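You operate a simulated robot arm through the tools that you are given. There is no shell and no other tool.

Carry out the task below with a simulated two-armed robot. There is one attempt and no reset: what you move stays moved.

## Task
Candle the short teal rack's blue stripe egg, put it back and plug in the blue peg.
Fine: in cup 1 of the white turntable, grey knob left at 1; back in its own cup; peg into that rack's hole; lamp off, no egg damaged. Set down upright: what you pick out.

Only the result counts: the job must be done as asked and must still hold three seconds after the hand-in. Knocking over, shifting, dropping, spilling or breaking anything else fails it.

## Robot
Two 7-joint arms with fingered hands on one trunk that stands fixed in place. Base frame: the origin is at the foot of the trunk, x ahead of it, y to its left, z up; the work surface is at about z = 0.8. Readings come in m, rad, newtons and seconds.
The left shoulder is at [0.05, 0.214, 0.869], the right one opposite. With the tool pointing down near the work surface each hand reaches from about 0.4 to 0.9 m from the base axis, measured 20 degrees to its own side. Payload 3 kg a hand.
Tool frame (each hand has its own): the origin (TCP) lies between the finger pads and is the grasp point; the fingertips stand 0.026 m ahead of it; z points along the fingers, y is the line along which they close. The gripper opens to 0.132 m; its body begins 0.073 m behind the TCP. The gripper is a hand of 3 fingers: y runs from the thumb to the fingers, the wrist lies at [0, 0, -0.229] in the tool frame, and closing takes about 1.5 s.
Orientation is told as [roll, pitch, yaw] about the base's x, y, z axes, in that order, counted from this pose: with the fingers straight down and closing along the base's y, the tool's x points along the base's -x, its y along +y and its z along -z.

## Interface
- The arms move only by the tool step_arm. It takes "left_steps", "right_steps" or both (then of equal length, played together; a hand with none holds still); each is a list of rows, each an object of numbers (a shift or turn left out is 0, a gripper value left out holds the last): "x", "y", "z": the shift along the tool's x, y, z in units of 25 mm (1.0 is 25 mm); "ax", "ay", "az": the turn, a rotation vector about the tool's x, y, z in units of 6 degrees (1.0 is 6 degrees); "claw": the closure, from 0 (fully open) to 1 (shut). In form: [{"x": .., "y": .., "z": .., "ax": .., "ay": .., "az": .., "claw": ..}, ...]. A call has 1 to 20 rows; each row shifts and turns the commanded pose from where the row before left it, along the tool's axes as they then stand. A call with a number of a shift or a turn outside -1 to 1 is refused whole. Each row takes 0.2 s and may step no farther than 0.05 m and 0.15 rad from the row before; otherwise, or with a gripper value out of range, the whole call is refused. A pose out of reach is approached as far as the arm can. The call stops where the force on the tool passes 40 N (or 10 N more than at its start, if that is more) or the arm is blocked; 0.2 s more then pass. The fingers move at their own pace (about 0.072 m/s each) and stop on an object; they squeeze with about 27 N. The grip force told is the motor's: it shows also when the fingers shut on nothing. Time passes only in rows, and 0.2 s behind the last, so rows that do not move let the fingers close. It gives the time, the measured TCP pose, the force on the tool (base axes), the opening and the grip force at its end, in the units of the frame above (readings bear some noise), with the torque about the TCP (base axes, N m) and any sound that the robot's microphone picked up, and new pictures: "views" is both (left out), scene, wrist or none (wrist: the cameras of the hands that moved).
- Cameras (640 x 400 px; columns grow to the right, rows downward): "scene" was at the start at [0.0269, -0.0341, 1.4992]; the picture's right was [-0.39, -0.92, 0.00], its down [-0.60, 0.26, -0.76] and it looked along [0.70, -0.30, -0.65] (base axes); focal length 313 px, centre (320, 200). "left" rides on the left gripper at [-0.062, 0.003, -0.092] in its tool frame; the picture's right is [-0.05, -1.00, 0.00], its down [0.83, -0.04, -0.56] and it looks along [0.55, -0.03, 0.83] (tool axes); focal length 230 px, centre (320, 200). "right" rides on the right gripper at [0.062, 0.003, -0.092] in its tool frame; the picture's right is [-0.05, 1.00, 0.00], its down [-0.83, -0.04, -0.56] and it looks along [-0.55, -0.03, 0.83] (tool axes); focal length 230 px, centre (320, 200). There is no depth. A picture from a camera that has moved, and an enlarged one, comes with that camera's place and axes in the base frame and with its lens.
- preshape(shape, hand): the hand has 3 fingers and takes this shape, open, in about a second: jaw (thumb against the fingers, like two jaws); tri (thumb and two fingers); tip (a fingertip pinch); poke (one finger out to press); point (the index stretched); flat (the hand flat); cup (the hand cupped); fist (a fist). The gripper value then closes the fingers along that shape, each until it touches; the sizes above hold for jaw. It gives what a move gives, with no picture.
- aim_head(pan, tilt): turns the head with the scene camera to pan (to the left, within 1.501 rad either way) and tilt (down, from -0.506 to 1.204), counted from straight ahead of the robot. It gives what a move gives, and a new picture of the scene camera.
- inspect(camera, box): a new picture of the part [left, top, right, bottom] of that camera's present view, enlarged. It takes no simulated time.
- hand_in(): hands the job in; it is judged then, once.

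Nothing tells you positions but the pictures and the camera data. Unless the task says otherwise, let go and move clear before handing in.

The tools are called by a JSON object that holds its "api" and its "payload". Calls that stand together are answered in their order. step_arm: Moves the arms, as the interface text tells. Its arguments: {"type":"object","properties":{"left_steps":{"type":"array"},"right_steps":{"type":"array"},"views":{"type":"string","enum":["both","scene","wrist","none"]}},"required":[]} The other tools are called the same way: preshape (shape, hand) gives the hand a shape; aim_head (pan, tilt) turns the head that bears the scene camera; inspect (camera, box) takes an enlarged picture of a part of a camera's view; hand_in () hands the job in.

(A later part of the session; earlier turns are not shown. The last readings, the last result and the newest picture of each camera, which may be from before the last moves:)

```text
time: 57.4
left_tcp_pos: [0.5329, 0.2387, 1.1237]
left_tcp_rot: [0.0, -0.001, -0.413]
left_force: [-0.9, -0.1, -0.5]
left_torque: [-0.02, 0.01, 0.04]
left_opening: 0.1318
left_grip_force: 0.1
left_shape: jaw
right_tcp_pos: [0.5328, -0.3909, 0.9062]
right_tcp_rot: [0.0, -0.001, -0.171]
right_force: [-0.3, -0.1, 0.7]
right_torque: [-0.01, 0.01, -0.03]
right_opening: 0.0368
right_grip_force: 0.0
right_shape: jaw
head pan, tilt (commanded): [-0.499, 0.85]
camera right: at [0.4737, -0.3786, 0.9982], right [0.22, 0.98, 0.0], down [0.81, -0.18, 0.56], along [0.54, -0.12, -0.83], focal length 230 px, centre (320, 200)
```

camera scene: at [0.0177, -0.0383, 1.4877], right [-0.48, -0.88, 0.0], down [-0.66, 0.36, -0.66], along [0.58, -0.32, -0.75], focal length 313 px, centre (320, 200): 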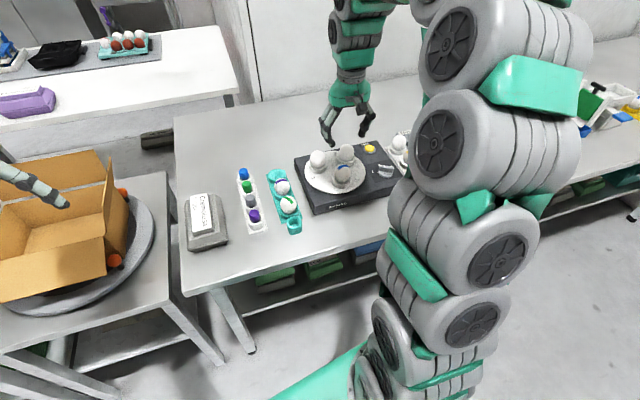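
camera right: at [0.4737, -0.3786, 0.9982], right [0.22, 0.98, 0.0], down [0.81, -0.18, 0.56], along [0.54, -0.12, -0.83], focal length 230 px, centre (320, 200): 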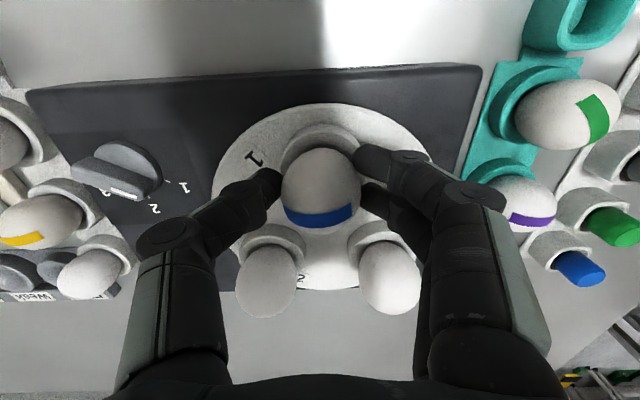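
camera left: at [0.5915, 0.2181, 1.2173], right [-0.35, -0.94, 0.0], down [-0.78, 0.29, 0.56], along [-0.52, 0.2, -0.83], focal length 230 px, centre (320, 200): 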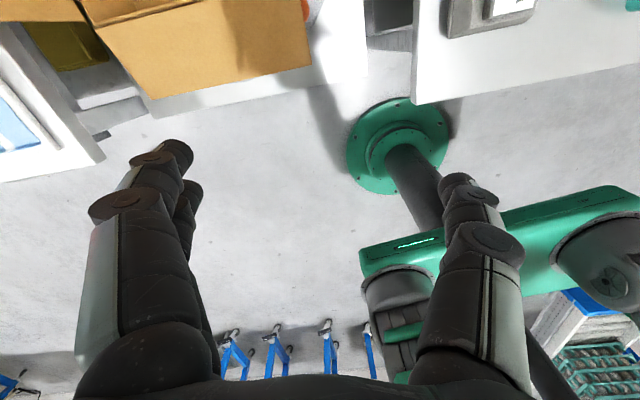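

{"api": "step_arm", "payload": {"right_steps": [{"claw": 0.745}, {}, {"claw": 0.75}, {}, {}], "views": "wrist"}}

{"api": "inspect", "payload": {"camera": "right", "box": [220, 110, 420, 250]}}

{"api": "inspect", "payload": {"camera": "scene", "box": [315, 140, 375, 200]}}

```text
time: 58.6
left_tcp_pos: [0.5331, 0.2378, 1.1249]
left_tcp_rot: [0.0, 0.0, -0.411]
left_force: [0.5, 0.1, -0.8]
left_torque: [0.03, 0.01, 0.01]
left_opening: 0.1319
left_grip_force: 0.1
left_shape: jaw
right_tcp_pos: [0.5343, -0.3905, 0.9073]
right_tcp_rot: [0.0, 0.0, -0.17]
right_force: [0.3, -0.5, 1.0]
right_torque: [0.01, 0.0, -0.01]
right_opening: 0.0351
right_grip_force: 8.8
right_shape: jaw
head pan, tilt (commanded): [-0.499, 0.85]
camera right: at [0.4736, -0.3786, 0.9981], right [0.22, 0.98, 0.0], down [0.81, -0.18, 0.56], along [0.54, -0.12, -0.83], focal length 230 px, centre (320, 200)
```

right: 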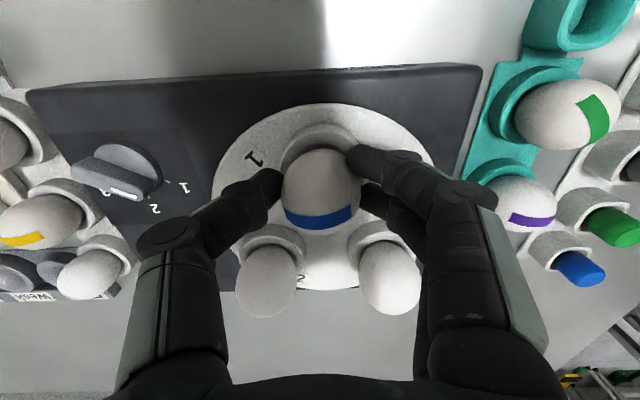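

```text
2.86 times, centred on (320, 180) of right
camera zoom: at [0.4736, -0.3786, 0.9981], right [0.22, 0.98, 0.0], down [0.81, -0.18, 0.56], along [0.54, -0.12, -0.83], focal length 657 px, centre (320, 257)
```

zoom: 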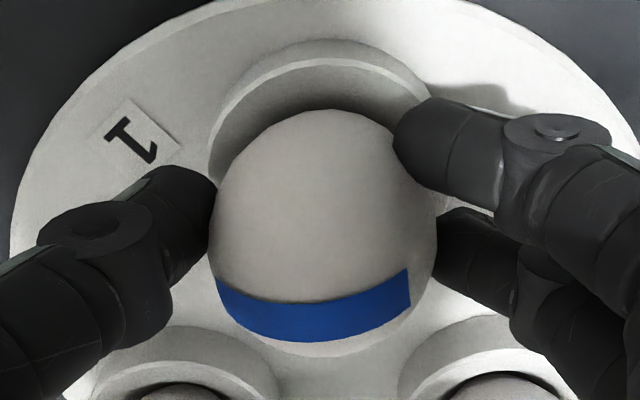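

```text
6.67 times, centred on (345, 170) of scene
camera zoom: at [0.0177, -0.0383, 1.4877], right [-0.48, -0.88, 0.0], down [-0.66, 0.36, -0.66], along [0.58, -0.32, -0.75], focal length 2089 px, centre (153, 400)
```

zoom: 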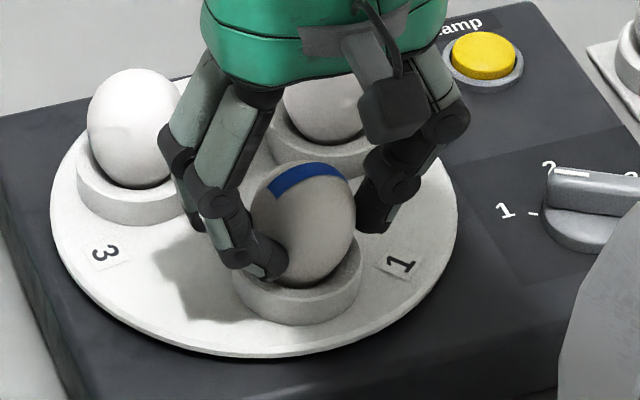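

The index finger reaches a bit far around the egg, since the egg sits about 3 mm ahead of the finger midline. I'll reopen slightly, shift forward, and regrasp.

{"api": "step_arm", "payload": {"right_steps": [{"claw": 0.73}, {"claw": 0.71}, {"claw": 0.68}, {"claw": 0.64}, {}, {"x": -0.12}, {}], "views": "wrist"}}

{"api": "inspect", "payload": {"camera": "right", "box": [220, 110, 420, 250]}}

```text
time: 60.2
left_tcp_pos: [0.534, 0.2398, 1.1252]
left_tcp_rot: [0.0, 0.0, -0.413]
left_force: [0.0, 0.3, -0.7]
left_torque: [0.01, -0.03, 0.01]
left_opening: 0.132
left_grip_force: 0.1
left_shape: jaw
right_tcp_pos: [0.5363, -0.392, 0.9057]
right_tcp_rot: [0.001, 0.001, -0.169]
right_force: [0.6, 0.2, 0.1]
right_torque: [-0.03, 0.0, 0.01]
right_opening: 0.0469
right_grip_force: 0.0
right_shape: jaw
head pan, tilt (commanded): [-0.499, 0.85]
camera right: at [0.4769, -0.3795, 0.9976], right [0.22, 0.98, 0.0], down [0.81, -0.18, 0.55], along [0.54, -0.12, -0.83], focal length 230 px, centre (320, 200)
```

right: 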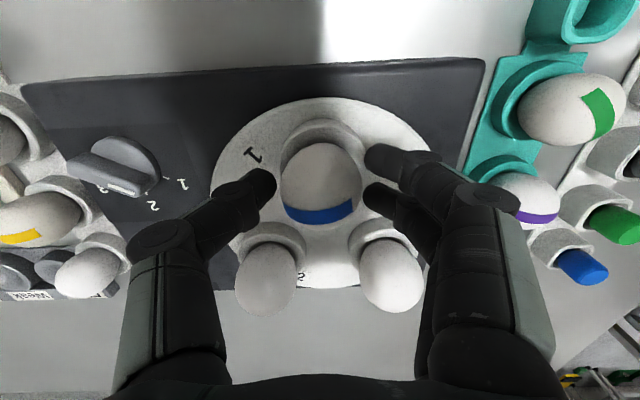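

```text
2.86 times, centred on (320, 180) of right
camera zoom: at [0.4769, -0.3795, 0.9976], right [0.22, 0.98, 0.0], down [0.81, -0.18, 0.55], along [0.54, -0.12, -0.83], focal length 657 px, centre (320, 257)
```

zoom: 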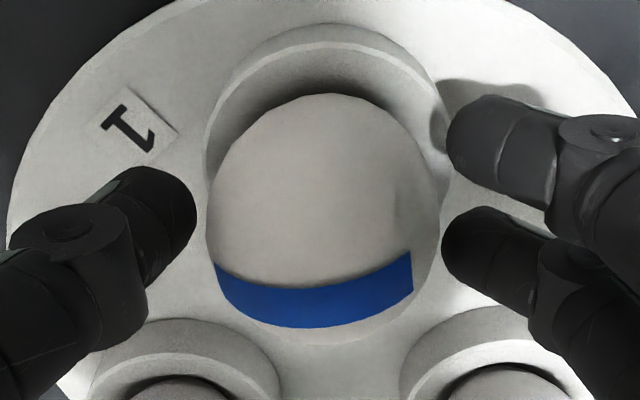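

{"api": "step_arm", "payload": {"right_steps": [{"claw": 0.68}, {}, {"claw": 0.7}, {}, {"claw": 0.72}, {}, {"claw": 0.735}, {}, {}], "views": "wrist"}}

{"api": "inspect", "payload": {"camera": "right", "box": [220, 110, 420, 250]}}

```text
time: 62.2
left_tcp_pos: [0.5329, 0.2391, 1.1259]
left_tcp_rot: [0.0, 0.0, -0.412]
left_force: [-0.7, -1.0, -0.9]
left_torque: [-0.02, -0.01, -0.01]
left_opening: 0.1319
left_grip_force: 0.0
left_shape: jaw
right_tcp_pos: [0.5374, -0.3916, 0.906]
right_tcp_rot: [0.0, 0.001, -0.169]
right_force: [-0.5, 0.1, 0.1]
right_torque: [0.01, 0.02, 0.0]
right_opening: 0.0366
right_grip_force: 8.6
right_shape: jaw
head pan, tilt (commanded): [-0.499, 0.85]
camera right: at [0.4769, -0.3795, 0.9977], right [0.22, 0.98, 0.0], down [0.81, -0.18, 0.56], along [0.54, -0.12, -0.83], focal length 230 px, centre (320, 200)
```

right: 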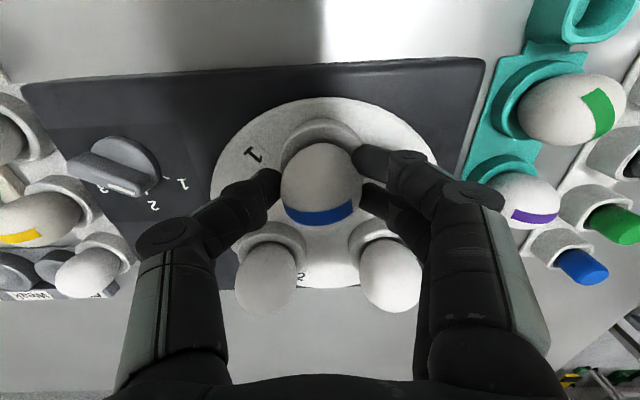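

```text
2.86 times, centred on (320, 180) of right
camera zoom: at [0.4769, -0.3795, 0.9977], right [0.22, 0.98, 0.0], down [0.81, -0.18, 0.56], along [0.54, -0.12, -0.83], focal length 657 px, centre (320, 257)
```

zoom: 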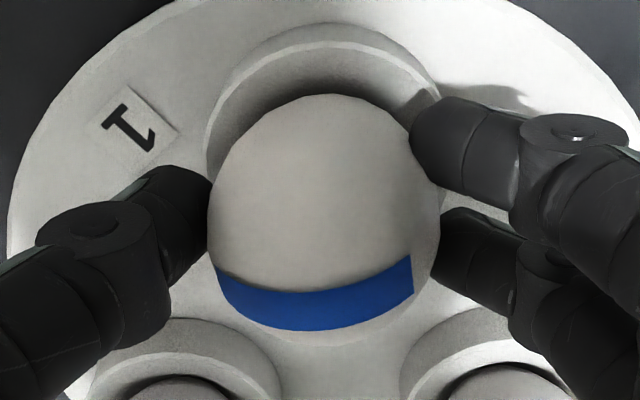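

A symmetric grip now, about 9 N. Lifting slowly.

{"api": "step_arm", "payload": {"right_steps": [{"claw": 0.738}, {"z": -0.2}, {"z": -0.3}, {"z": -0.3}, {}], "views": "wrist"}}

{"api": "inspect", "payload": {"camera": "scene", "box": [315, 140, 375, 200]}}

```text
time: 63.4
left_tcp_pos: [0.5334, 0.2387, 1.1244]
left_tcp_rot: [0.0, 0.001, -0.412]
left_force: [0.4, 0.4, -0.1]
left_torque: [0.01, 0.01, 0.03]
left_opening: 0.132
left_grip_force: 0.0
left_shape: jaw
right_tcp_pos: [0.5372, -0.3924, 0.9271]
right_tcp_rot: [0.0, 0.0, -0.17]
right_force: [0.8, 0.7, -1.3]
right_torque: [0.01, -0.01, -0.03]
right_opening: 0.0364
right_grip_force: 8.9
right_shape: jaw
head pan, tilt (commanded): [-0.499, 0.85]
camera right: at [0.4772, -0.3794, 1.018], right [0.22, 0.98, 0.0], down [0.81, -0.18, 0.55], along [0.54, -0.12, -0.83], focal length 230 px, centre (320, 200)
```

right: 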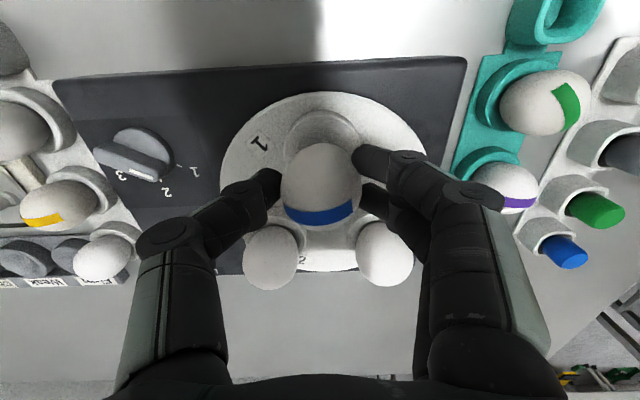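

```text
6.67 times, centred on (345, 170) of scene
camera zoom: at [0.0178, -0.0383, 1.4877], right [-0.48, -0.88, 0.0], down [-0.66, 0.36, -0.66], along [0.58, -0.32, -0.75], focal length 2089 px, centre (153, 400)
```

zoom: 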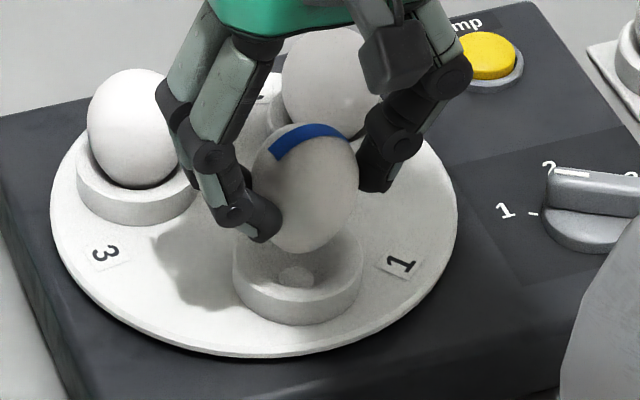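

The egg is out of cup 1. I lift it higher and carry it back above its own cup in the teal rack.

{"api": "step_arm", "payload": {"right_steps": [{"z": -0.6}, {"z": -0.9}, {"z": -0.9}, {"z": -0.9}, {"z": -0.8}, {"x": -0.4, "y": 0.52}, {"x": -0.6225, "y": 0.816}, {"x": -0.6225, "y": 0.816}, {"x": -0.6225, "y": 0.816}, {"x": -0.6225, "y": 0.816}, {"x": -0.6225, "y": 0.816}, {"x": -0.6225, "y": 0.816}, {"x": -0.6225, "y": 0.816}, {"x": -0.2225, "y": 0.296}, {}, {}], "views": "both"}}

{"api": "inspect", "payload": {"camera": "right", "box": [260, 0, 460, 150]}}

```text
time: 66.8
left_tcp_pos: [0.5326, 0.2391, 1.1244]
left_tcp_rot: [0.001, -0.001, -0.411]
left_force: [0.4, 0.2, 0.1]
left_torque: [-0.01, 0.02, 0.0]
left_opening: 0.1321
left_grip_force: 0.1
left_shape: jaw
right_tcp_pos: [0.6897, -0.2514, 1.0297]
right_tcp_rot: [-0.001, -0.001, -0.169]
right_force: [0.4, 0.3, -0.2]
right_torque: [0.01, 0.01, 0.0]
right_opening: 0.0366
right_grip_force: 8.8
right_shape: jaw
head pan, tilt (commanded): [-0.499, 0.85]
camera scene: at [0.0177, -0.0383, 1.4877], right [-0.48, -0.88, 0.0], down [-0.66, 0.36, -0.66], along [0.58, -0.32, -0.75], focal length 313 px, centre (320, 200)
camera right: at [0.6284, -0.2386, 1.121], right [0.22, 0.98, 0.0], down [0.81, -0.18, 0.56], along [0.54, -0.12, -0.83], focal length 230 px, centre (320, 200)
```

scene: 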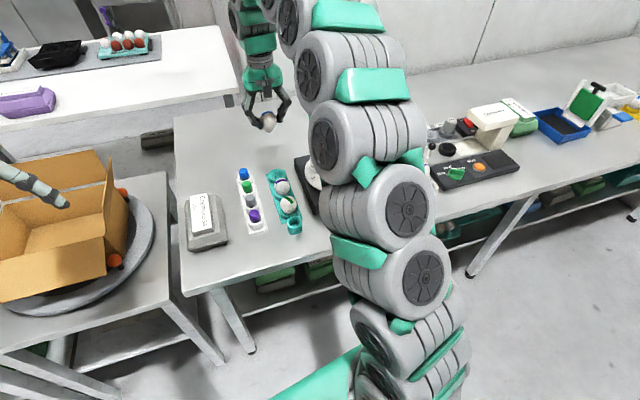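
right: 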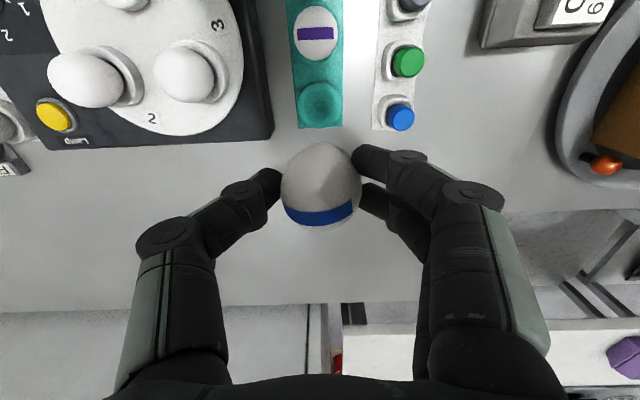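

```text
2.67 times, centred on (360, 75) of right
camera zoom: at [0.6284, -0.2386, 1.121], right [0.22, 0.98, 0.0], down [0.81, -0.18, 0.56], along [0.54, -0.12, -0.83], focal length 614 px, centre (213, 533)
```

zoom: 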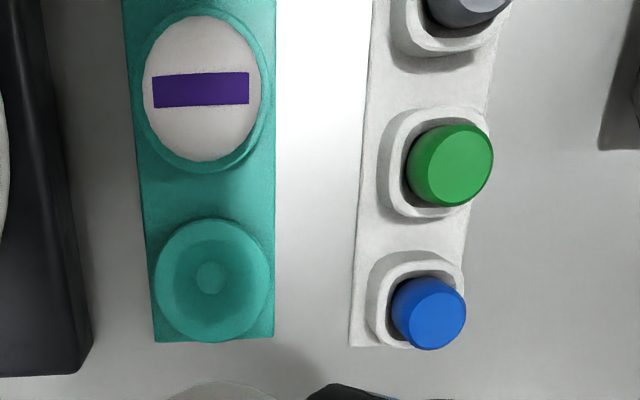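

{"api": "inspect", "payload": {"camera": "right", "box": [220, 110, 420, 250]}}

{"api": "inspect", "payload": {"camera": "scene", "box": [235, 80, 305, 150]}}

```text
2.86 times, centred on (320, 180) of right
camera zoom: at [0.6284, -0.2386, 1.121], right [0.22, 0.98, 0.0], down [0.81, -0.18, 0.56], along [0.54, -0.12, -0.83], focal length 657 px, centre (320, 257)
```

zoom: 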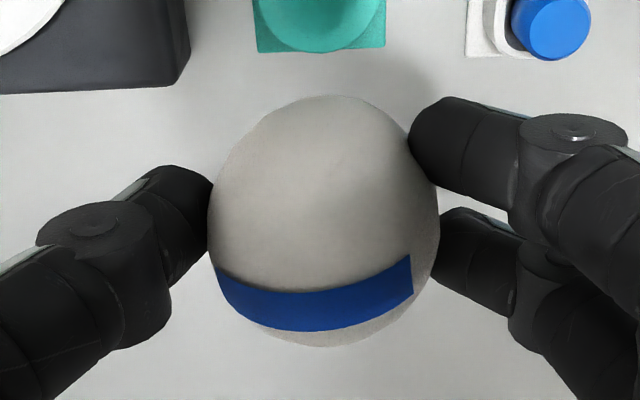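

```text
5.71 times, centred on (270, 115) of scene
camera zoom: at [0.0177, -0.0383, 1.4877], right [-0.48, -0.88, 0.0], down [-0.66, 0.36, -0.66], along [0.58, -0.32, -0.75], focal length 1791 px, centre (606, 686)
```

zoom: 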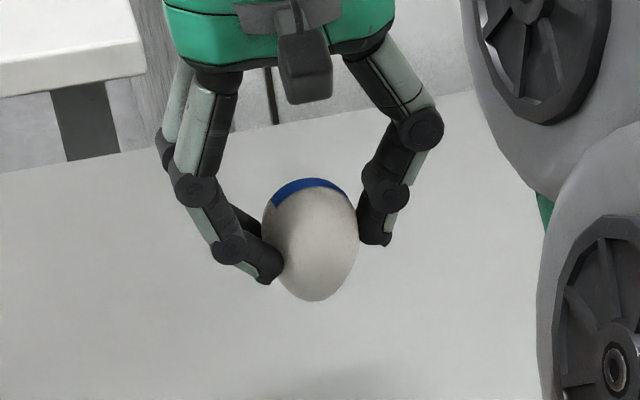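

The egg is held nearly upright. I'll make a sub-millimetre correction and descend toward its cup.

{"api": "step_arm", "payload": {"right_steps": [{"x": 0.026, "y": -0.037, "z": 0.4}, {"z": 0.8}, {"z": 0.9}, {"z": 0.9}, {"z": 0.9}, {"z": 0.9}, {"z": 0.8}, {"z": 0.5}, {"z": 0.3}, {}], "views": "both"}}

{"api": "inspect", "payload": {"camera": "scene", "box": [235, 130, 315, 200]}}

{"api": "inspect", "payload": {"camera": "right", "box": [220, 110, 420, 250]}}

```text
time: 69.0
left_tcp_pos: [0.5327, 0.2387, 1.1254]
left_tcp_rot: [-0.002, 0.001, -0.411]
left_force: [-0.7, -0.4, -0.2]
left_torque: [-0.02, 0.04, 0.0]
left_opening: 0.1321
left_grip_force: 0.1
left_shape: jaw
right_tcp_pos: [0.6885, -0.253, 0.8688]
right_tcp_rot: [0.0, 0.0, -0.17]
right_force: [-0.1, -0.2, -0.7]
right_torque: [-0.01, -0.03, -0.05]
right_opening: 0.0364
right_grip_force: 8.9
right_shape: jaw
head pan, tilt (commanded): [-0.499, 0.85]
camera scene: at [0.0177, -0.0383, 1.4877], right [-0.48, -0.88, 0.0], down [-0.66, 0.36, -0.66], along [0.58, -0.32, -0.75], focal length 313 px, centre (320, 200)
camera right: at [0.6274, -0.2411, 0.9605], right [0.22, 0.98, 0.0], down [0.81, -0.18, 0.56], along [0.54, -0.12, -0.83], focal length 230 px, centre (320, 200)
```

scene: 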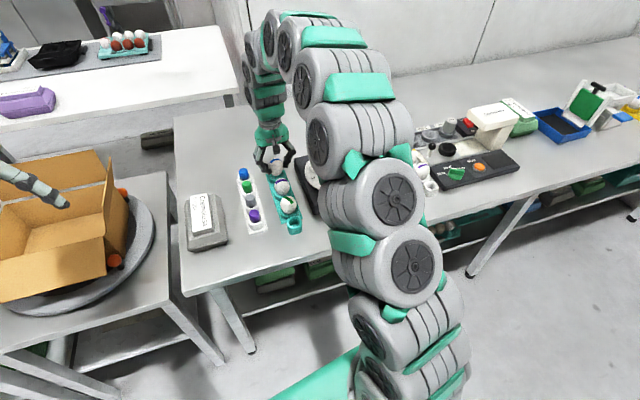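
right: 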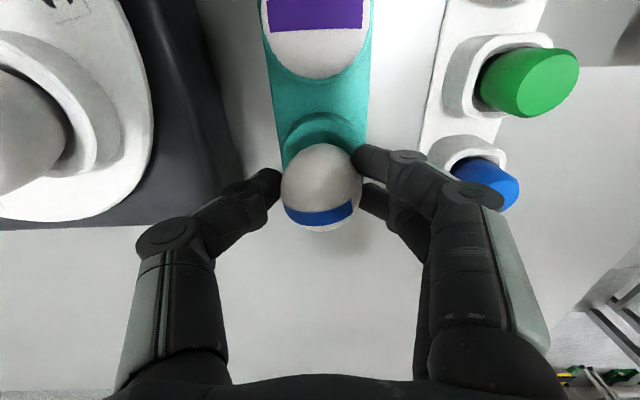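

```text
5.71 times, centred on (275, 165) of scene
camera zoom: at [0.0177, -0.0383, 1.4877], right [-0.48, -0.88, 0.0], down [-0.66, 0.36, -0.66], along [0.58, -0.32, -0.75], focal length 1791 px, centre (577, 400)
```

zoom: 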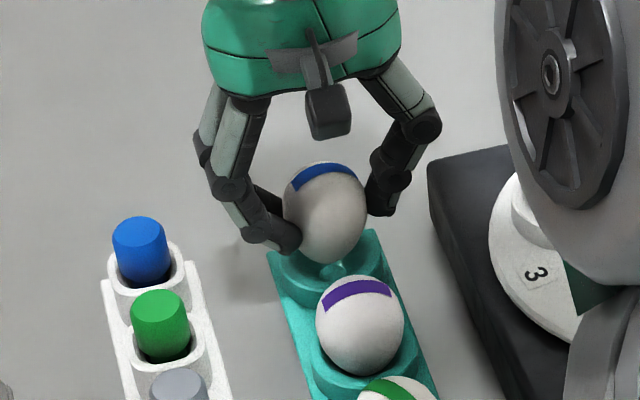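

```text
2.86 times, centred on (320, 180) of right
camera zoom: at [0.6274, -0.2411, 0.9605], right [0.22, 0.98, 0.0], down [0.81, -0.18, 0.56], along [0.54, -0.12, -0.83], focal length 657 px, centre (320, 257)
```

zoom: 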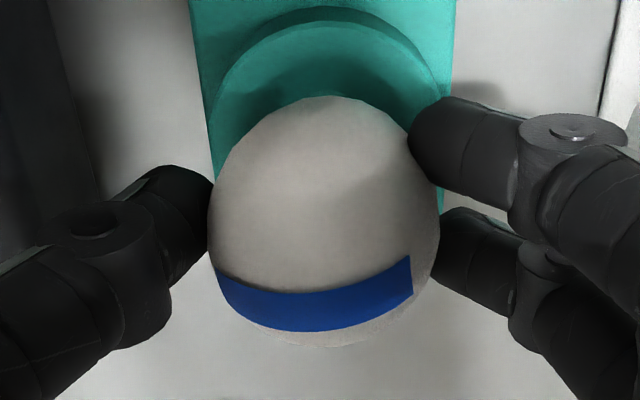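

{"api": "step_arm", "payload": {"right_steps": [{"y": 0.06, "x": -0.01}, {"z": 0.16}, {"z": 0.16}, {"z": 0.1}, {}], "views": "none"}}

{"api": "inspect", "payload": {"camera": "right", "box": [220, 110, 420, 250]}}

```text
time: 70.2
left_tcp_pos: [0.5331, 0.2384, 1.1257]
left_tcp_rot: [0.0, -0.001, -0.411]
left_force: [0.3, -0.6, 0.8]
left_torque: [-0.03, 0.02, 0.0]
left_opening: 0.1323
left_grip_force: 0.0
left_shape: jaw
right_tcp_pos: [0.6886, -0.2514, 0.8591]
right_tcp_rot: [0.0, 0.0, -0.171]
right_force: [-1.4, -0.6, 0.6]
right_torque: [-0.06, 0.01, 0.0]
right_opening: 0.0362
right_grip_force: 9.3
right_shape: jaw
head pan, tilt (commanded): [-0.499, 0.85]
```

```text
2.86 times, centred on (320, 180) of right
camera zoom: at [0.6281, -0.2393, 0.9504], right [0.22, 0.98, 0.0], down [0.81, -0.18, 0.56], along [0.54, -0.12, -0.83], focal length 657 px, centre (320, 257)
```

zoom: 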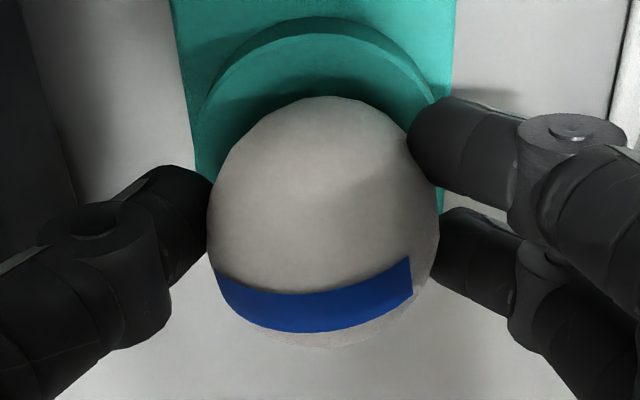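

{"api": "step_arm", "payload": {"right_steps": [{"z": 0.08}, {"z": 0.08}, {}], "views": "none"}}

```text
time: 71.0
left_tcp_pos: [0.5335, 0.2388, 1.1257]
left_tcp_rot: [0.0, 0.001, -0.411]
left_force: [0.3, -0.1, -0.5]
left_torque: [0.02, -0.01, 0.01]
left_opening: 0.1318
left_grip_force: 0.0
left_shape: jaw
right_tcp_pos: [0.6882, -0.2521, 0.8549]
right_tcp_rot: [0.001, 0.001, -0.17]
right_force: [-4.7, -5.6, 13.3]
right_torque: [-0.19, 0.08, 0.0]
right_opening: 0.0373
right_grip_force: 8.9
right_shape: jaw
head pan, tilt (commanded): [-0.499, 0.85]
```

The cup pushes the egg toward -x and -y, so I'm about 2 mm off. I'll back up, shift, and lower again.

{"api": "step_arm", "payload": {"right_steps": [{"z": -0.12}, {"x": 0.067, "y": -0.084}, {}], "views": "none"}}

{"api": "inspect", "payload": {"camera": "right", "box": [220, 110, 420, 250]}}

```text
time: 71.8
left_tcp_pos: [0.5342, 0.239, 1.1242]
left_tcp_rot: [-0.001, -0.001, -0.412]
left_force: [-0.7, 0.3, -0.1]
left_torque: [-0.01, -0.01, 0.0]
left_opening: 0.1321
left_grip_force: 0.0
left_shape: jaw
right_tcp_pos: [0.6865, -0.2537, 0.8562]
right_tcp_rot: [-0.001, 0.0, -0.169]
right_force: [0.8, -0.1, -0.8]
right_torque: [0.03, 0.0, 0.02]
right_opening: 0.0364
right_grip_force: 8.5
right_shape: jaw
head pan, tilt (commanded): [-0.499, 0.85]
```

```text
2.86 times, centred on (320, 180) of right
camera zoom: at [0.6264, -0.2406, 0.9485], right [0.22, 0.98, 0.0], down [0.81, -0.18, 0.55], along [0.54, -0.12, -0.83], focal length 657 px, centre (320, 257)
```

zoom: 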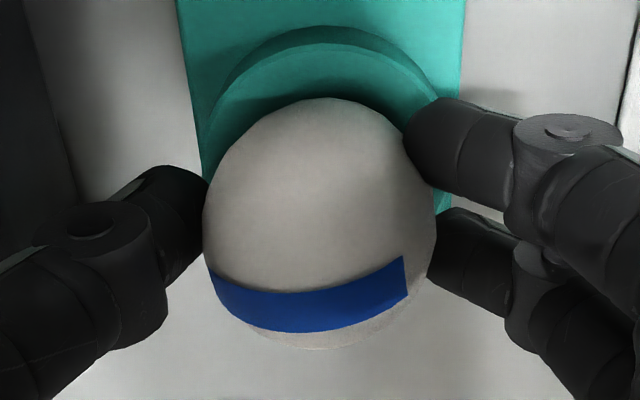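

{"api": "step_arm", "payload": {"right_steps": [{"z": 0.06}, {}], "views": "none"}}

{"api": "step_arm", "payload": {"right_steps": [{"z": 0.04}, {}], "views": "none"}}

```text
time: 72.4
left_tcp_pos: [0.5327, 0.2387, 1.1243]
left_tcp_rot: [0.001, 0.0, -0.412]
left_force: [0.4, 1.3, 0.0]
left_torque: [0.01, -0.02, -0.01]
left_opening: 0.1318
left_grip_force: 0.2
left_shape: jaw
right_tcp_pos: [0.6864, -0.253, 0.8556]
right_tcp_rot: [-0.001, 0.0, -0.168]
right_force: [0.3, 0.5, -0.5]
right_torque: [-0.01, 0.01, 0.03]
right_opening: 0.0367
right_grip_force: 8.5
right_shape: jaw
head pan, tilt (commanded): [-0.499, 0.85]
```

```text
time: 73.0
left_tcp_pos: [0.5323, 0.2389, 1.1245]
left_tcp_rot: [0.0, -0.001, -0.412]
left_force: [0.9, -0.2, 0.5]
left_torque: [-0.01, 0.0, -0.02]
left_opening: 0.1319
left_grip_force: 0.0
left_shape: jaw
right_tcp_pos: [0.686, -0.2537, 0.8544]
right_tcp_rot: [-0.001, 0.0, -0.169]
right_force: [-0.1, 0.2, 6.2]
right_torque: [-0.04, 0.01, -0.01]
right_opening: 0.0362
right_grip_force: 8.9
right_shape: jaw
head pan, tilt (commanded): [-0.499, 0.85]
```

Now the force is purely vertical (6 N): the egg is seated squarely. Releasing slowly.

{"api": "step_arm", "payload": {"right_steps": [{"claw": 0.73}, {"claw": 0.72}, {"claw": 0.71}, {"claw": 0.7}, {"claw": 0.68}, {"claw": 0.66}, {"claw": 0.62}, {"claw": 0.58}, {"claw": 0.54}, {}, {}], "views": "wrist"}}

{"api": "inspect", "payload": {"camera": "right", "box": [220, 110, 420, 250]}}

{"api": "inspect", "payload": {"camera": "scene", "box": [235, 130, 315, 200]}}

```text
time: 75.4
left_tcp_pos: [0.5328, 0.239, 1.1253]
left_tcp_rot: [0.0, 0.001, -0.413]
left_force: [0.2, 0.5, 0.1]
left_torque: [-0.01, -0.02, 0.02]
left_opening: 0.1321
left_grip_force: 0.2
left_shape: jaw
right_tcp_pos: [0.686, -0.2531, 0.8543]
right_tcp_rot: [-0.001, -0.001, -0.17]
right_force: [0.2, 0.6, -0.6]
right_torque: [0.01, -0.02, -0.01]
right_opening: 0.0599
right_grip_force: 0.1
right_shape: jaw
head pan, tilt (commanded): [-0.499, 0.85]
camera right: at [0.6262, -0.2406, 0.9462], right [0.22, 0.98, 0.0], down [0.81, -0.18, 0.56], along [0.54, -0.12, -0.83], focal length 230 px, centre (320, 200)
```

right: 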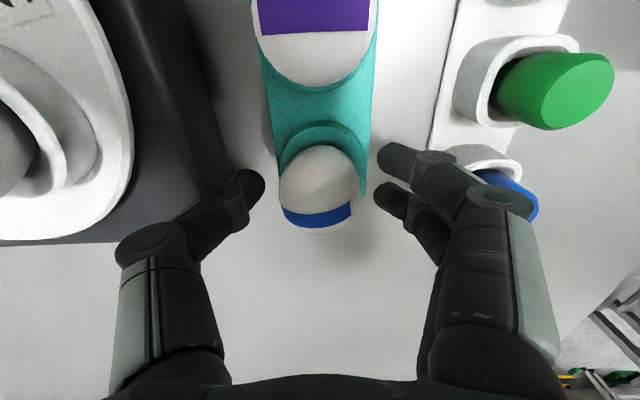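

```text
2.86 times, centred on (320, 180) of right
camera zoom: at [0.6262, -0.2406, 0.9462], right [0.22, 0.98, 0.0], down [0.81, -0.18, 0.56], along [0.54, -0.12, -0.83], focal length 657 px, centre (320, 257)
```

zoom: 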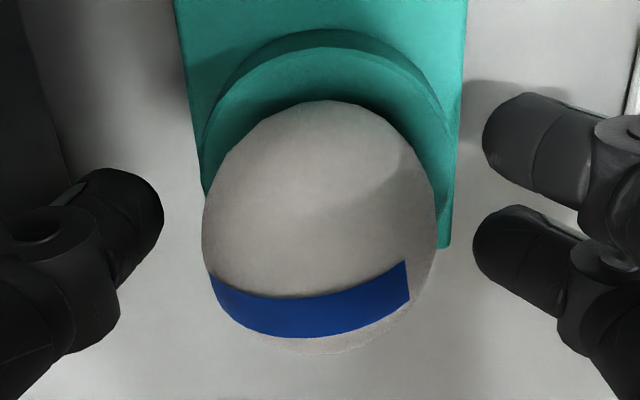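

```text
5.71 times, centred on (275, 165) of scene
camera zoom: at [0.0177, -0.0383, 1.4877], right [-0.48, -0.88, 0.0], down [-0.66, 0.36, -0.66], along [0.58, -0.32, -0.75], focal length 1791 px, centre (577, 400)
```

zoom: 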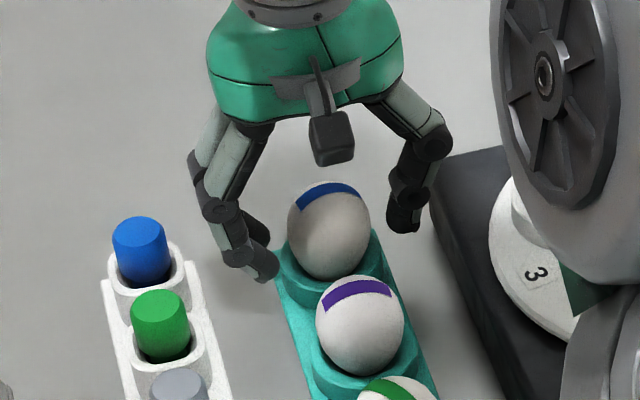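

The egg rests in its own cup. I raise the hand clear and check how upright it stands.

{"api": "step_arm", "payload": {"right_steps": [{"z": -0.4}, {"z": -0.8}, {"z": -0.9}, {"z": -0.9}, {"z": -0.9}, {"z": -0.9}, {"z": -0.9}, {"z": -0.9}, {}], "views": "both"}}

{"api": "inspect", "payload": {"camera": "scene", "box": [230, 145, 320, 245]}}

{"api": "inspect", "payload": {"camera": "right", "box": [260, 0, 460, 150]}}

```text
time: 77.4
left_tcp_pos: [0.5336, 0.2391, 1.1253]
left_tcp_rot: [0.001, 0.0, -0.41]
left_force: [0.7, 0.0, 0.1]
left_torque: [-0.02, -0.01, -0.02]
left_opening: 0.132
left_grip_force: 0.0
left_shape: jaw
right_tcp_pos: [0.6862, -0.2526, 1.0193]
right_tcp_rot: [0.0, 0.0, -0.17]
right_force: [0.4, 0.4, -0.3]
right_torque: [0.0, 0.0, 0.02]
right_opening: 0.06
right_grip_force: 0.1
right_shape: jaw
head pan, tilt (commanded): [-0.499, 0.85]
camera scene: at [0.0177, -0.0383, 1.4877], right [-0.48, -0.88, 0.0], down [-0.66, 0.36, -0.66], along [0.58, -0.32, -0.75], focal length 313 px, centre (320, 200)
camera right: at [0.6266, -0.241, 1.1108], right [0.22, 0.98, 0.0], down [0.81, -0.18, 0.55], along [0.54, -0.12, -0.83], focal length 230 px, centre (320, 200)
```

scene: 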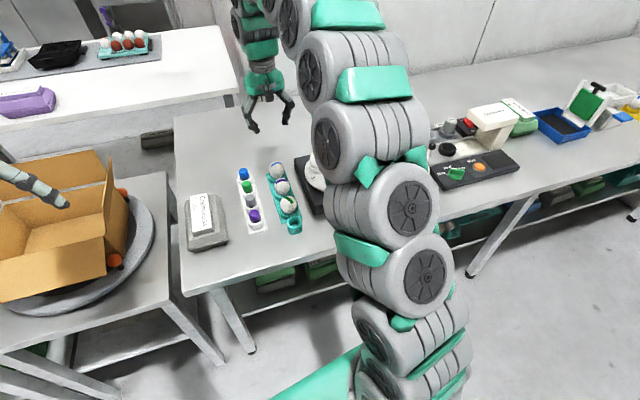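
right: 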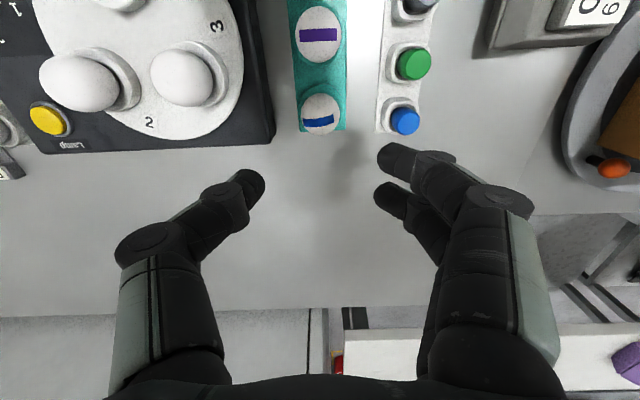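

```text
4.00 times, centred on (275, 195) of scene
camera zoom: at [0.0177, -0.0383, 1.4877], right [-0.48, -0.88, 0.0], down [-0.66, 0.36, -0.66], along [0.58, -0.32, -0.75], focal length 1253 px, centre (500, 220)
```

zoom: 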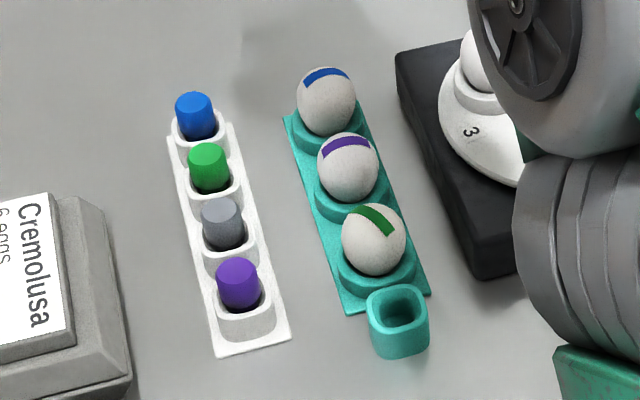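

```text
2.67 times, centred on (360, 75) of right
camera zoom: at [0.6266, -0.241, 1.1108], right [0.22, 0.98, 0.0], down [0.81, -0.18, 0.55], along [0.54, -0.12, -0.83], focal length 614 px, centre (213, 533)
```

zoom: 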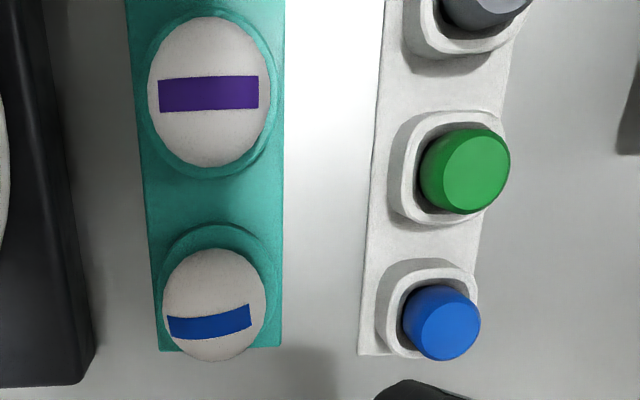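

The egg is back in its own cup, nearly upright. Next is the blue peg; I'll zoom in on its shape and the teal hole.

{"api": "inspect", "payload": {"camera": "right", "box": [370, 30, 440, 140]}}

{"api": "inspect", "payload": {"camera": "scene", "box": [265, 205, 310, 240]}}

{"api": "inspect", "payload": {"camera": "scene", "box": [230, 160, 275, 195]}}

```text
3.64 times, centred on (405, 85) of right
camera zoom: at [0.6266, -0.241, 1.1108], right [0.22, 0.98, 0.0], down [0.81, -0.18, 0.55], along [0.54, -0.12, -0.83], focal length 837 px, centre (11, 618)
```

zoom: 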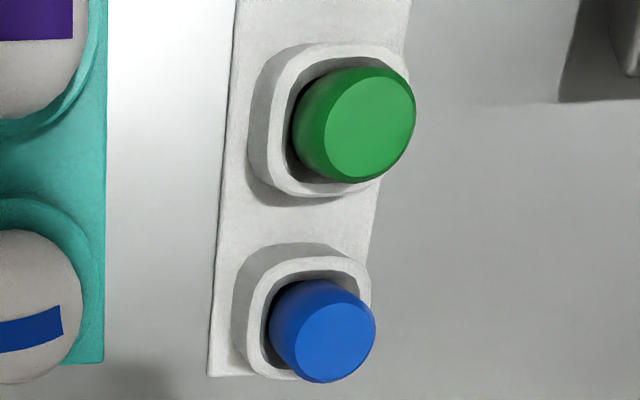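

```text
11.43 times, centred on (288, 222) of scene
camera zoom: at [0.0177, -0.0383, 1.4877], right [-0.48, -0.88, 0.0], down [-0.66, 0.36, -0.66], along [0.58, -0.32, -0.75], focal length 3581 px, centre (691, -57)
```

zoom: 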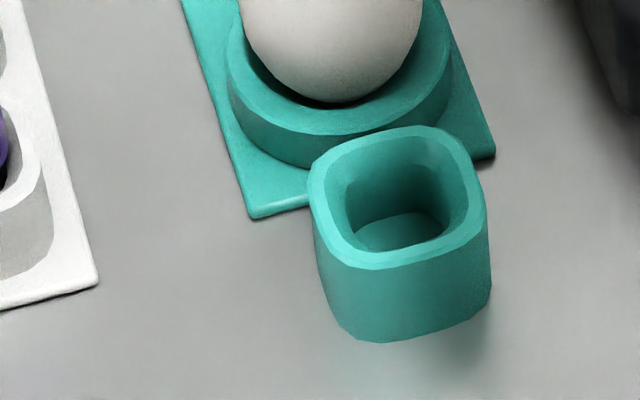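

```text
11.43 times, centred on (252, 178) of scene
camera zoom: at [0.0177, -0.0383, 1.4877], right [-0.48, -0.88, 0.0], down [-0.66, 0.36, -0.66], along [0.58, -0.32, -0.75], focal length 3581 px, centre (1091, 457)
```

zoom: 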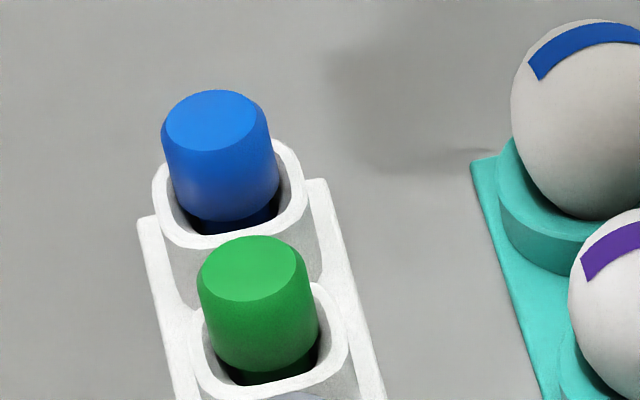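

The peg looks round, about 28 mm across with its top near 0.854, and the hole rim is near 0.829. To keep the thumb clear of the blue egg I'll turn the hand to yaw about +0.25 and move above the blue peg.

{"api": "step_arm", "payload": {"right_steps": [{"az": -0.8}, {"az": -0.8}, {"az": -0.8}, {"az": -0.8}, {"az": -0.8}, {"x": -0.485, "y": 0.8125}, {"x": -0.485, "y": 0.8125}, {"x": -0.485, "y": 0.8125}, {"x": -0.485, "y": 0.8125}, {}, {}], "views": "both"}}

{"api": "inspect", "payload": {"camera": "right", "box": [220, 40, 420, 180]}}

```text
time: 79.8
left_tcp_pos: [0.5324, 0.2393, 1.1244]
left_tcp_rot: [0.001, 0.0, -0.412]
left_force: [-0.7, 0.3, 0.2]
left_torque: [-0.01, 0.01, -0.01]
left_opening: 0.1318
left_grip_force: 0.1
left_shape: jaw
right_tcp_pos: [0.7122, -0.1621, 1.0201]
right_tcp_rot: [0.001, 0.0, 0.249]
right_force: [-0.3, 1.0, -0.8]
right_torque: [0.01, 0.02, 0.01]
right_opening: 0.0602
right_grip_force: 0.1
right_shape: jaw
head pan, tilt (commanded): [-0.499, 0.85]
camera scene: at [0.0177, -0.0383, 1.4877], right [-0.48, -0.88, 0.0], down [-0.66, 0.36, -0.66], along [0.58, -0.32, -0.75], focal length 313 px, centre (320, 200)
camera right: at [0.6522, -0.1748, 1.1119], right [-0.2, 0.98, 0.0], down [0.82, 0.16, 0.56], along [0.54, 0.11, -0.83], focal length 230 px, centre (320, 200)
```

scene: 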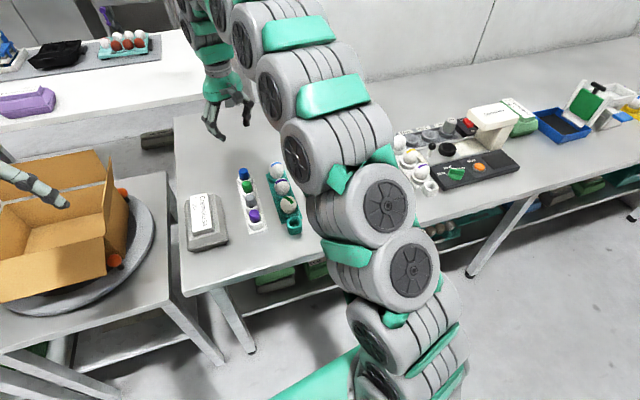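
right: 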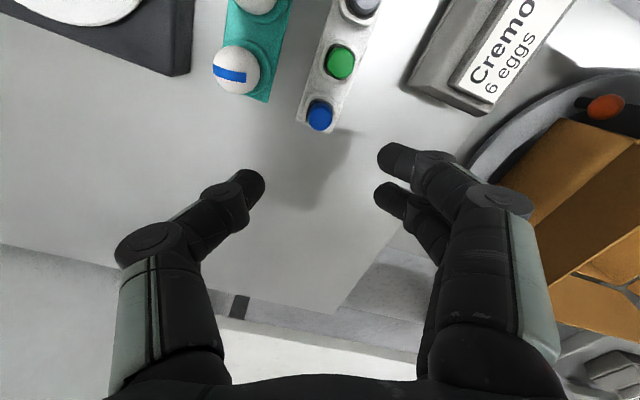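

```text
2.86 times, centred on (320, 110) of right
camera zoom: at [0.6522, -0.1748, 1.1119], right [-0.2, 0.98, 0.0], down [0.82, 0.16, 0.56], along [0.54, 0.11, -0.83], focal length 657 px, centre (320, 457)
```

zoom: 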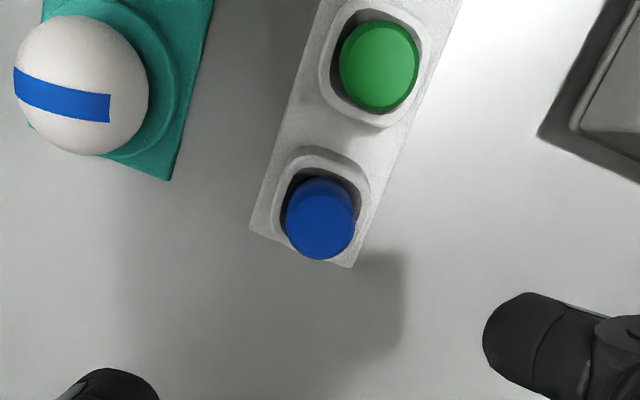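

The peg is round from above and centred at about (0.7135, -0.163). Descending to 0.90.

{"api": "step_arm", "payload": {"right_steps": [{"y": -0.035, "z": 0.5}, {"z": 0.9}, {"z": 0.9}, {"z": 0.9}, {"z": 0.9}, {"z": 0.6}, {}], "views": "both"}}

{"api": "inspect", "payload": {"camera": "right", "box": [220, 70, 420, 210]}}

{"api": "inspect", "payload": {"camera": "scene", "box": [200, 110, 300, 200]}}

```text
time: 81.4
left_tcp_pos: [0.5338, 0.2391, 1.1256]
left_tcp_rot: [-0.001, -0.002, -0.412]
left_force: [0.4, 0.0, -0.1]
left_torque: [-0.01, -0.01, -0.03]
left_opening: 0.1316
left_grip_force: 0.0
left_shape: jaw
right_tcp_pos: [0.7129, -0.163, 0.9015]
right_tcp_rot: [0.001, 0.0, 0.25]
right_force: [-0.1, -0.6, 0.3]
right_torque: [0.0, 0.02, -0.02]
right_opening: 0.0602
right_grip_force: 0.0
right_shape: jaw
head pan, tilt (commanded): [-0.499, 0.85]
camera scene: at [0.0177, -0.0383, 1.4877], right [-0.48, -0.88, 0.0], down [-0.66, 0.36, -0.66], along [0.58, -0.32, -0.75], focal length 313 px, centre (320, 200)
camera right: at [0.6528, -0.1771, 0.9935], right [-0.2, 0.98, 0.0], down [0.82, 0.16, 0.55], along [0.54, 0.11, -0.83], focal length 230 px, centre (320, 200)
```

scene: 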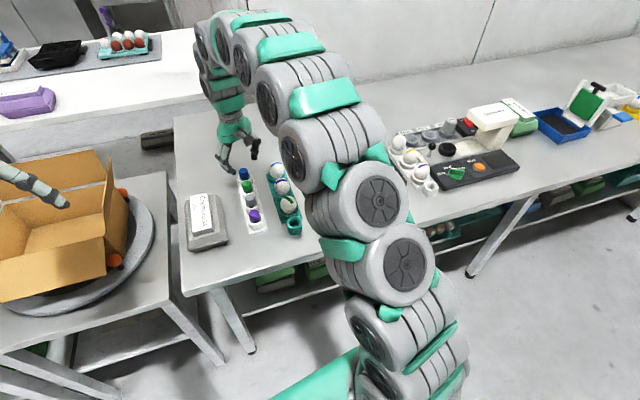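
right: 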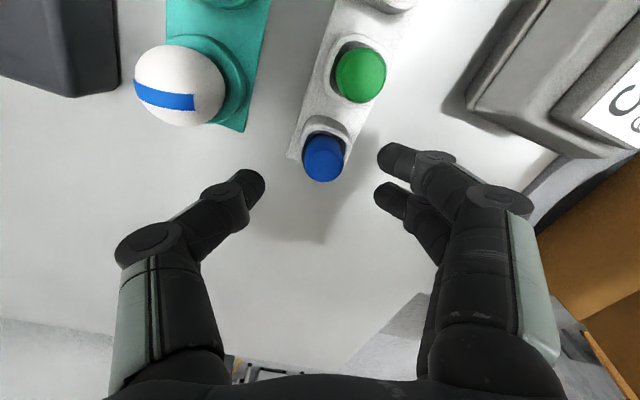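

```text
2.86 times, centred on (320, 140) of right
camera zoom: at [0.6528, -0.1771, 0.9935], right [-0.2, 0.98, 0.0], down [0.82, 0.16, 0.55], along [0.54, 0.11, -0.83], focal length 657 px, centre (320, 371)
```

zoom: 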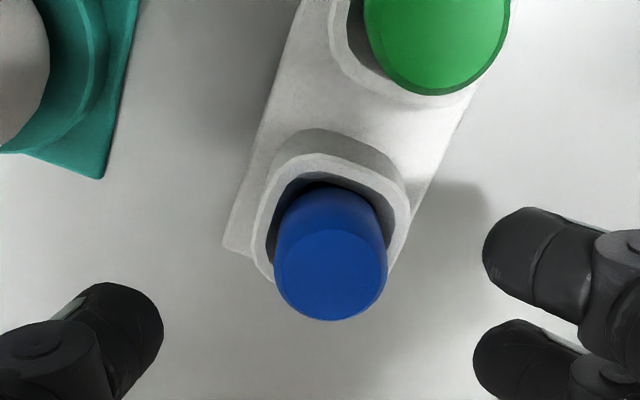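

```text
4.44 times, centred on (250, 155) of scene
camera zoom: at [0.0177, -0.0383, 1.4877], right [-0.48, -0.88, 0.0], down [-0.66, 0.36, -0.66], along [0.58, -0.32, -0.75], focal length 1393 px, centre (631, 400)
```

zoom: 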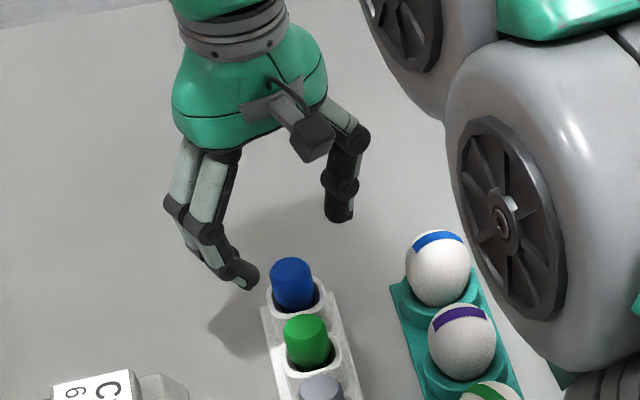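

{"api": "step_arm", "payload": {"right_steps": [{"x": -0.1, "y": 0.06, "z": 0.4}, {"z": 0.5}, {"z": 0.3}, {}], "views": "wrist"}}

{"api": "inspect", "payload": {"camera": "right", "box": [220, 100, 420, 240]}}

{"api": "inspect", "payload": {"camera": "scene", "box": [210, 130, 300, 200]}}

```text
time: 82.4
left_tcp_pos: [0.5342, 0.2397, 1.125]
left_tcp_rot: [-0.002, 0.001, -0.412]
left_force: [0.2, 0.0, -0.4]
left_torque: [0.03, -0.01, -0.02]
left_opening: 0.132
left_grip_force: 0.3
left_shape: jaw
right_tcp_pos: [0.7146, -0.1608, 0.8727]
right_tcp_rot: [0.001, -0.001, 0.25]
right_force: [0.8, 0.4, 0.4]
right_torque: [-0.03, 0.0, 0.02]
right_opening: 0.0599
right_grip_force: 0.1
right_shape: jaw
head pan, tilt (commanded): [-0.499, 0.85]
camera right: at [0.6547, -0.1746, 0.9642], right [-0.2, 0.98, 0.0], down [0.82, 0.16, 0.56], along [0.54, 0.11, -0.83], focal length 230 px, centre (320, 200)
```

right: 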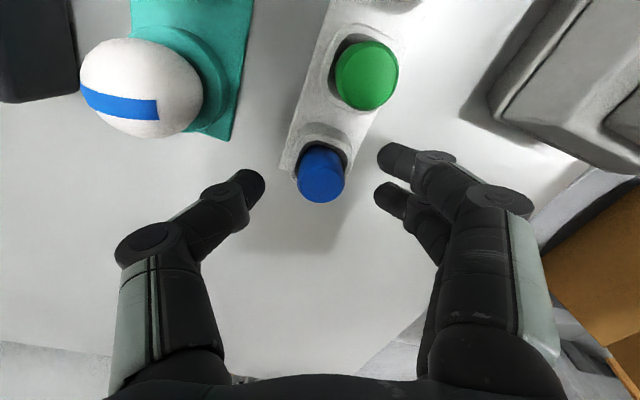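

```text
2.86 times, centred on (320, 170) of right
camera zoom: at [0.6547, -0.1746, 0.9642], right [-0.2, 0.98, 0.0], down [0.82, 0.16, 0.56], along [0.54, 0.11, -0.83], focal length 657 px, centre (320, 286)
```

zoom: 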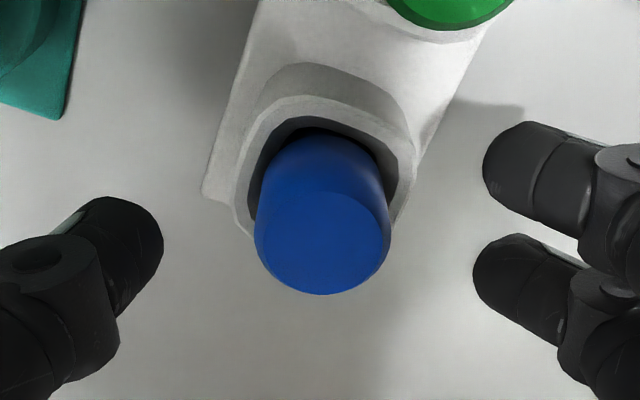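

```text
5.71 times, centred on (255, 165) of scene
camera zoom: at [0.0177, -0.0383, 1.4877], right [-0.48, -0.88, 0.0], down [-0.66, 0.36, -0.66], along [0.58, -0.32, -0.75], focal length 1791 px, centre (691, 400)
```

zoom: 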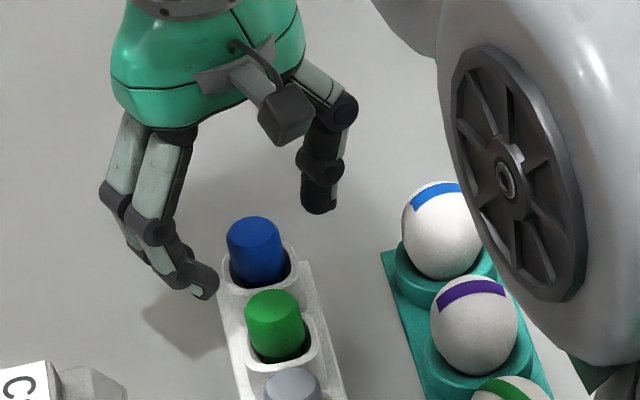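

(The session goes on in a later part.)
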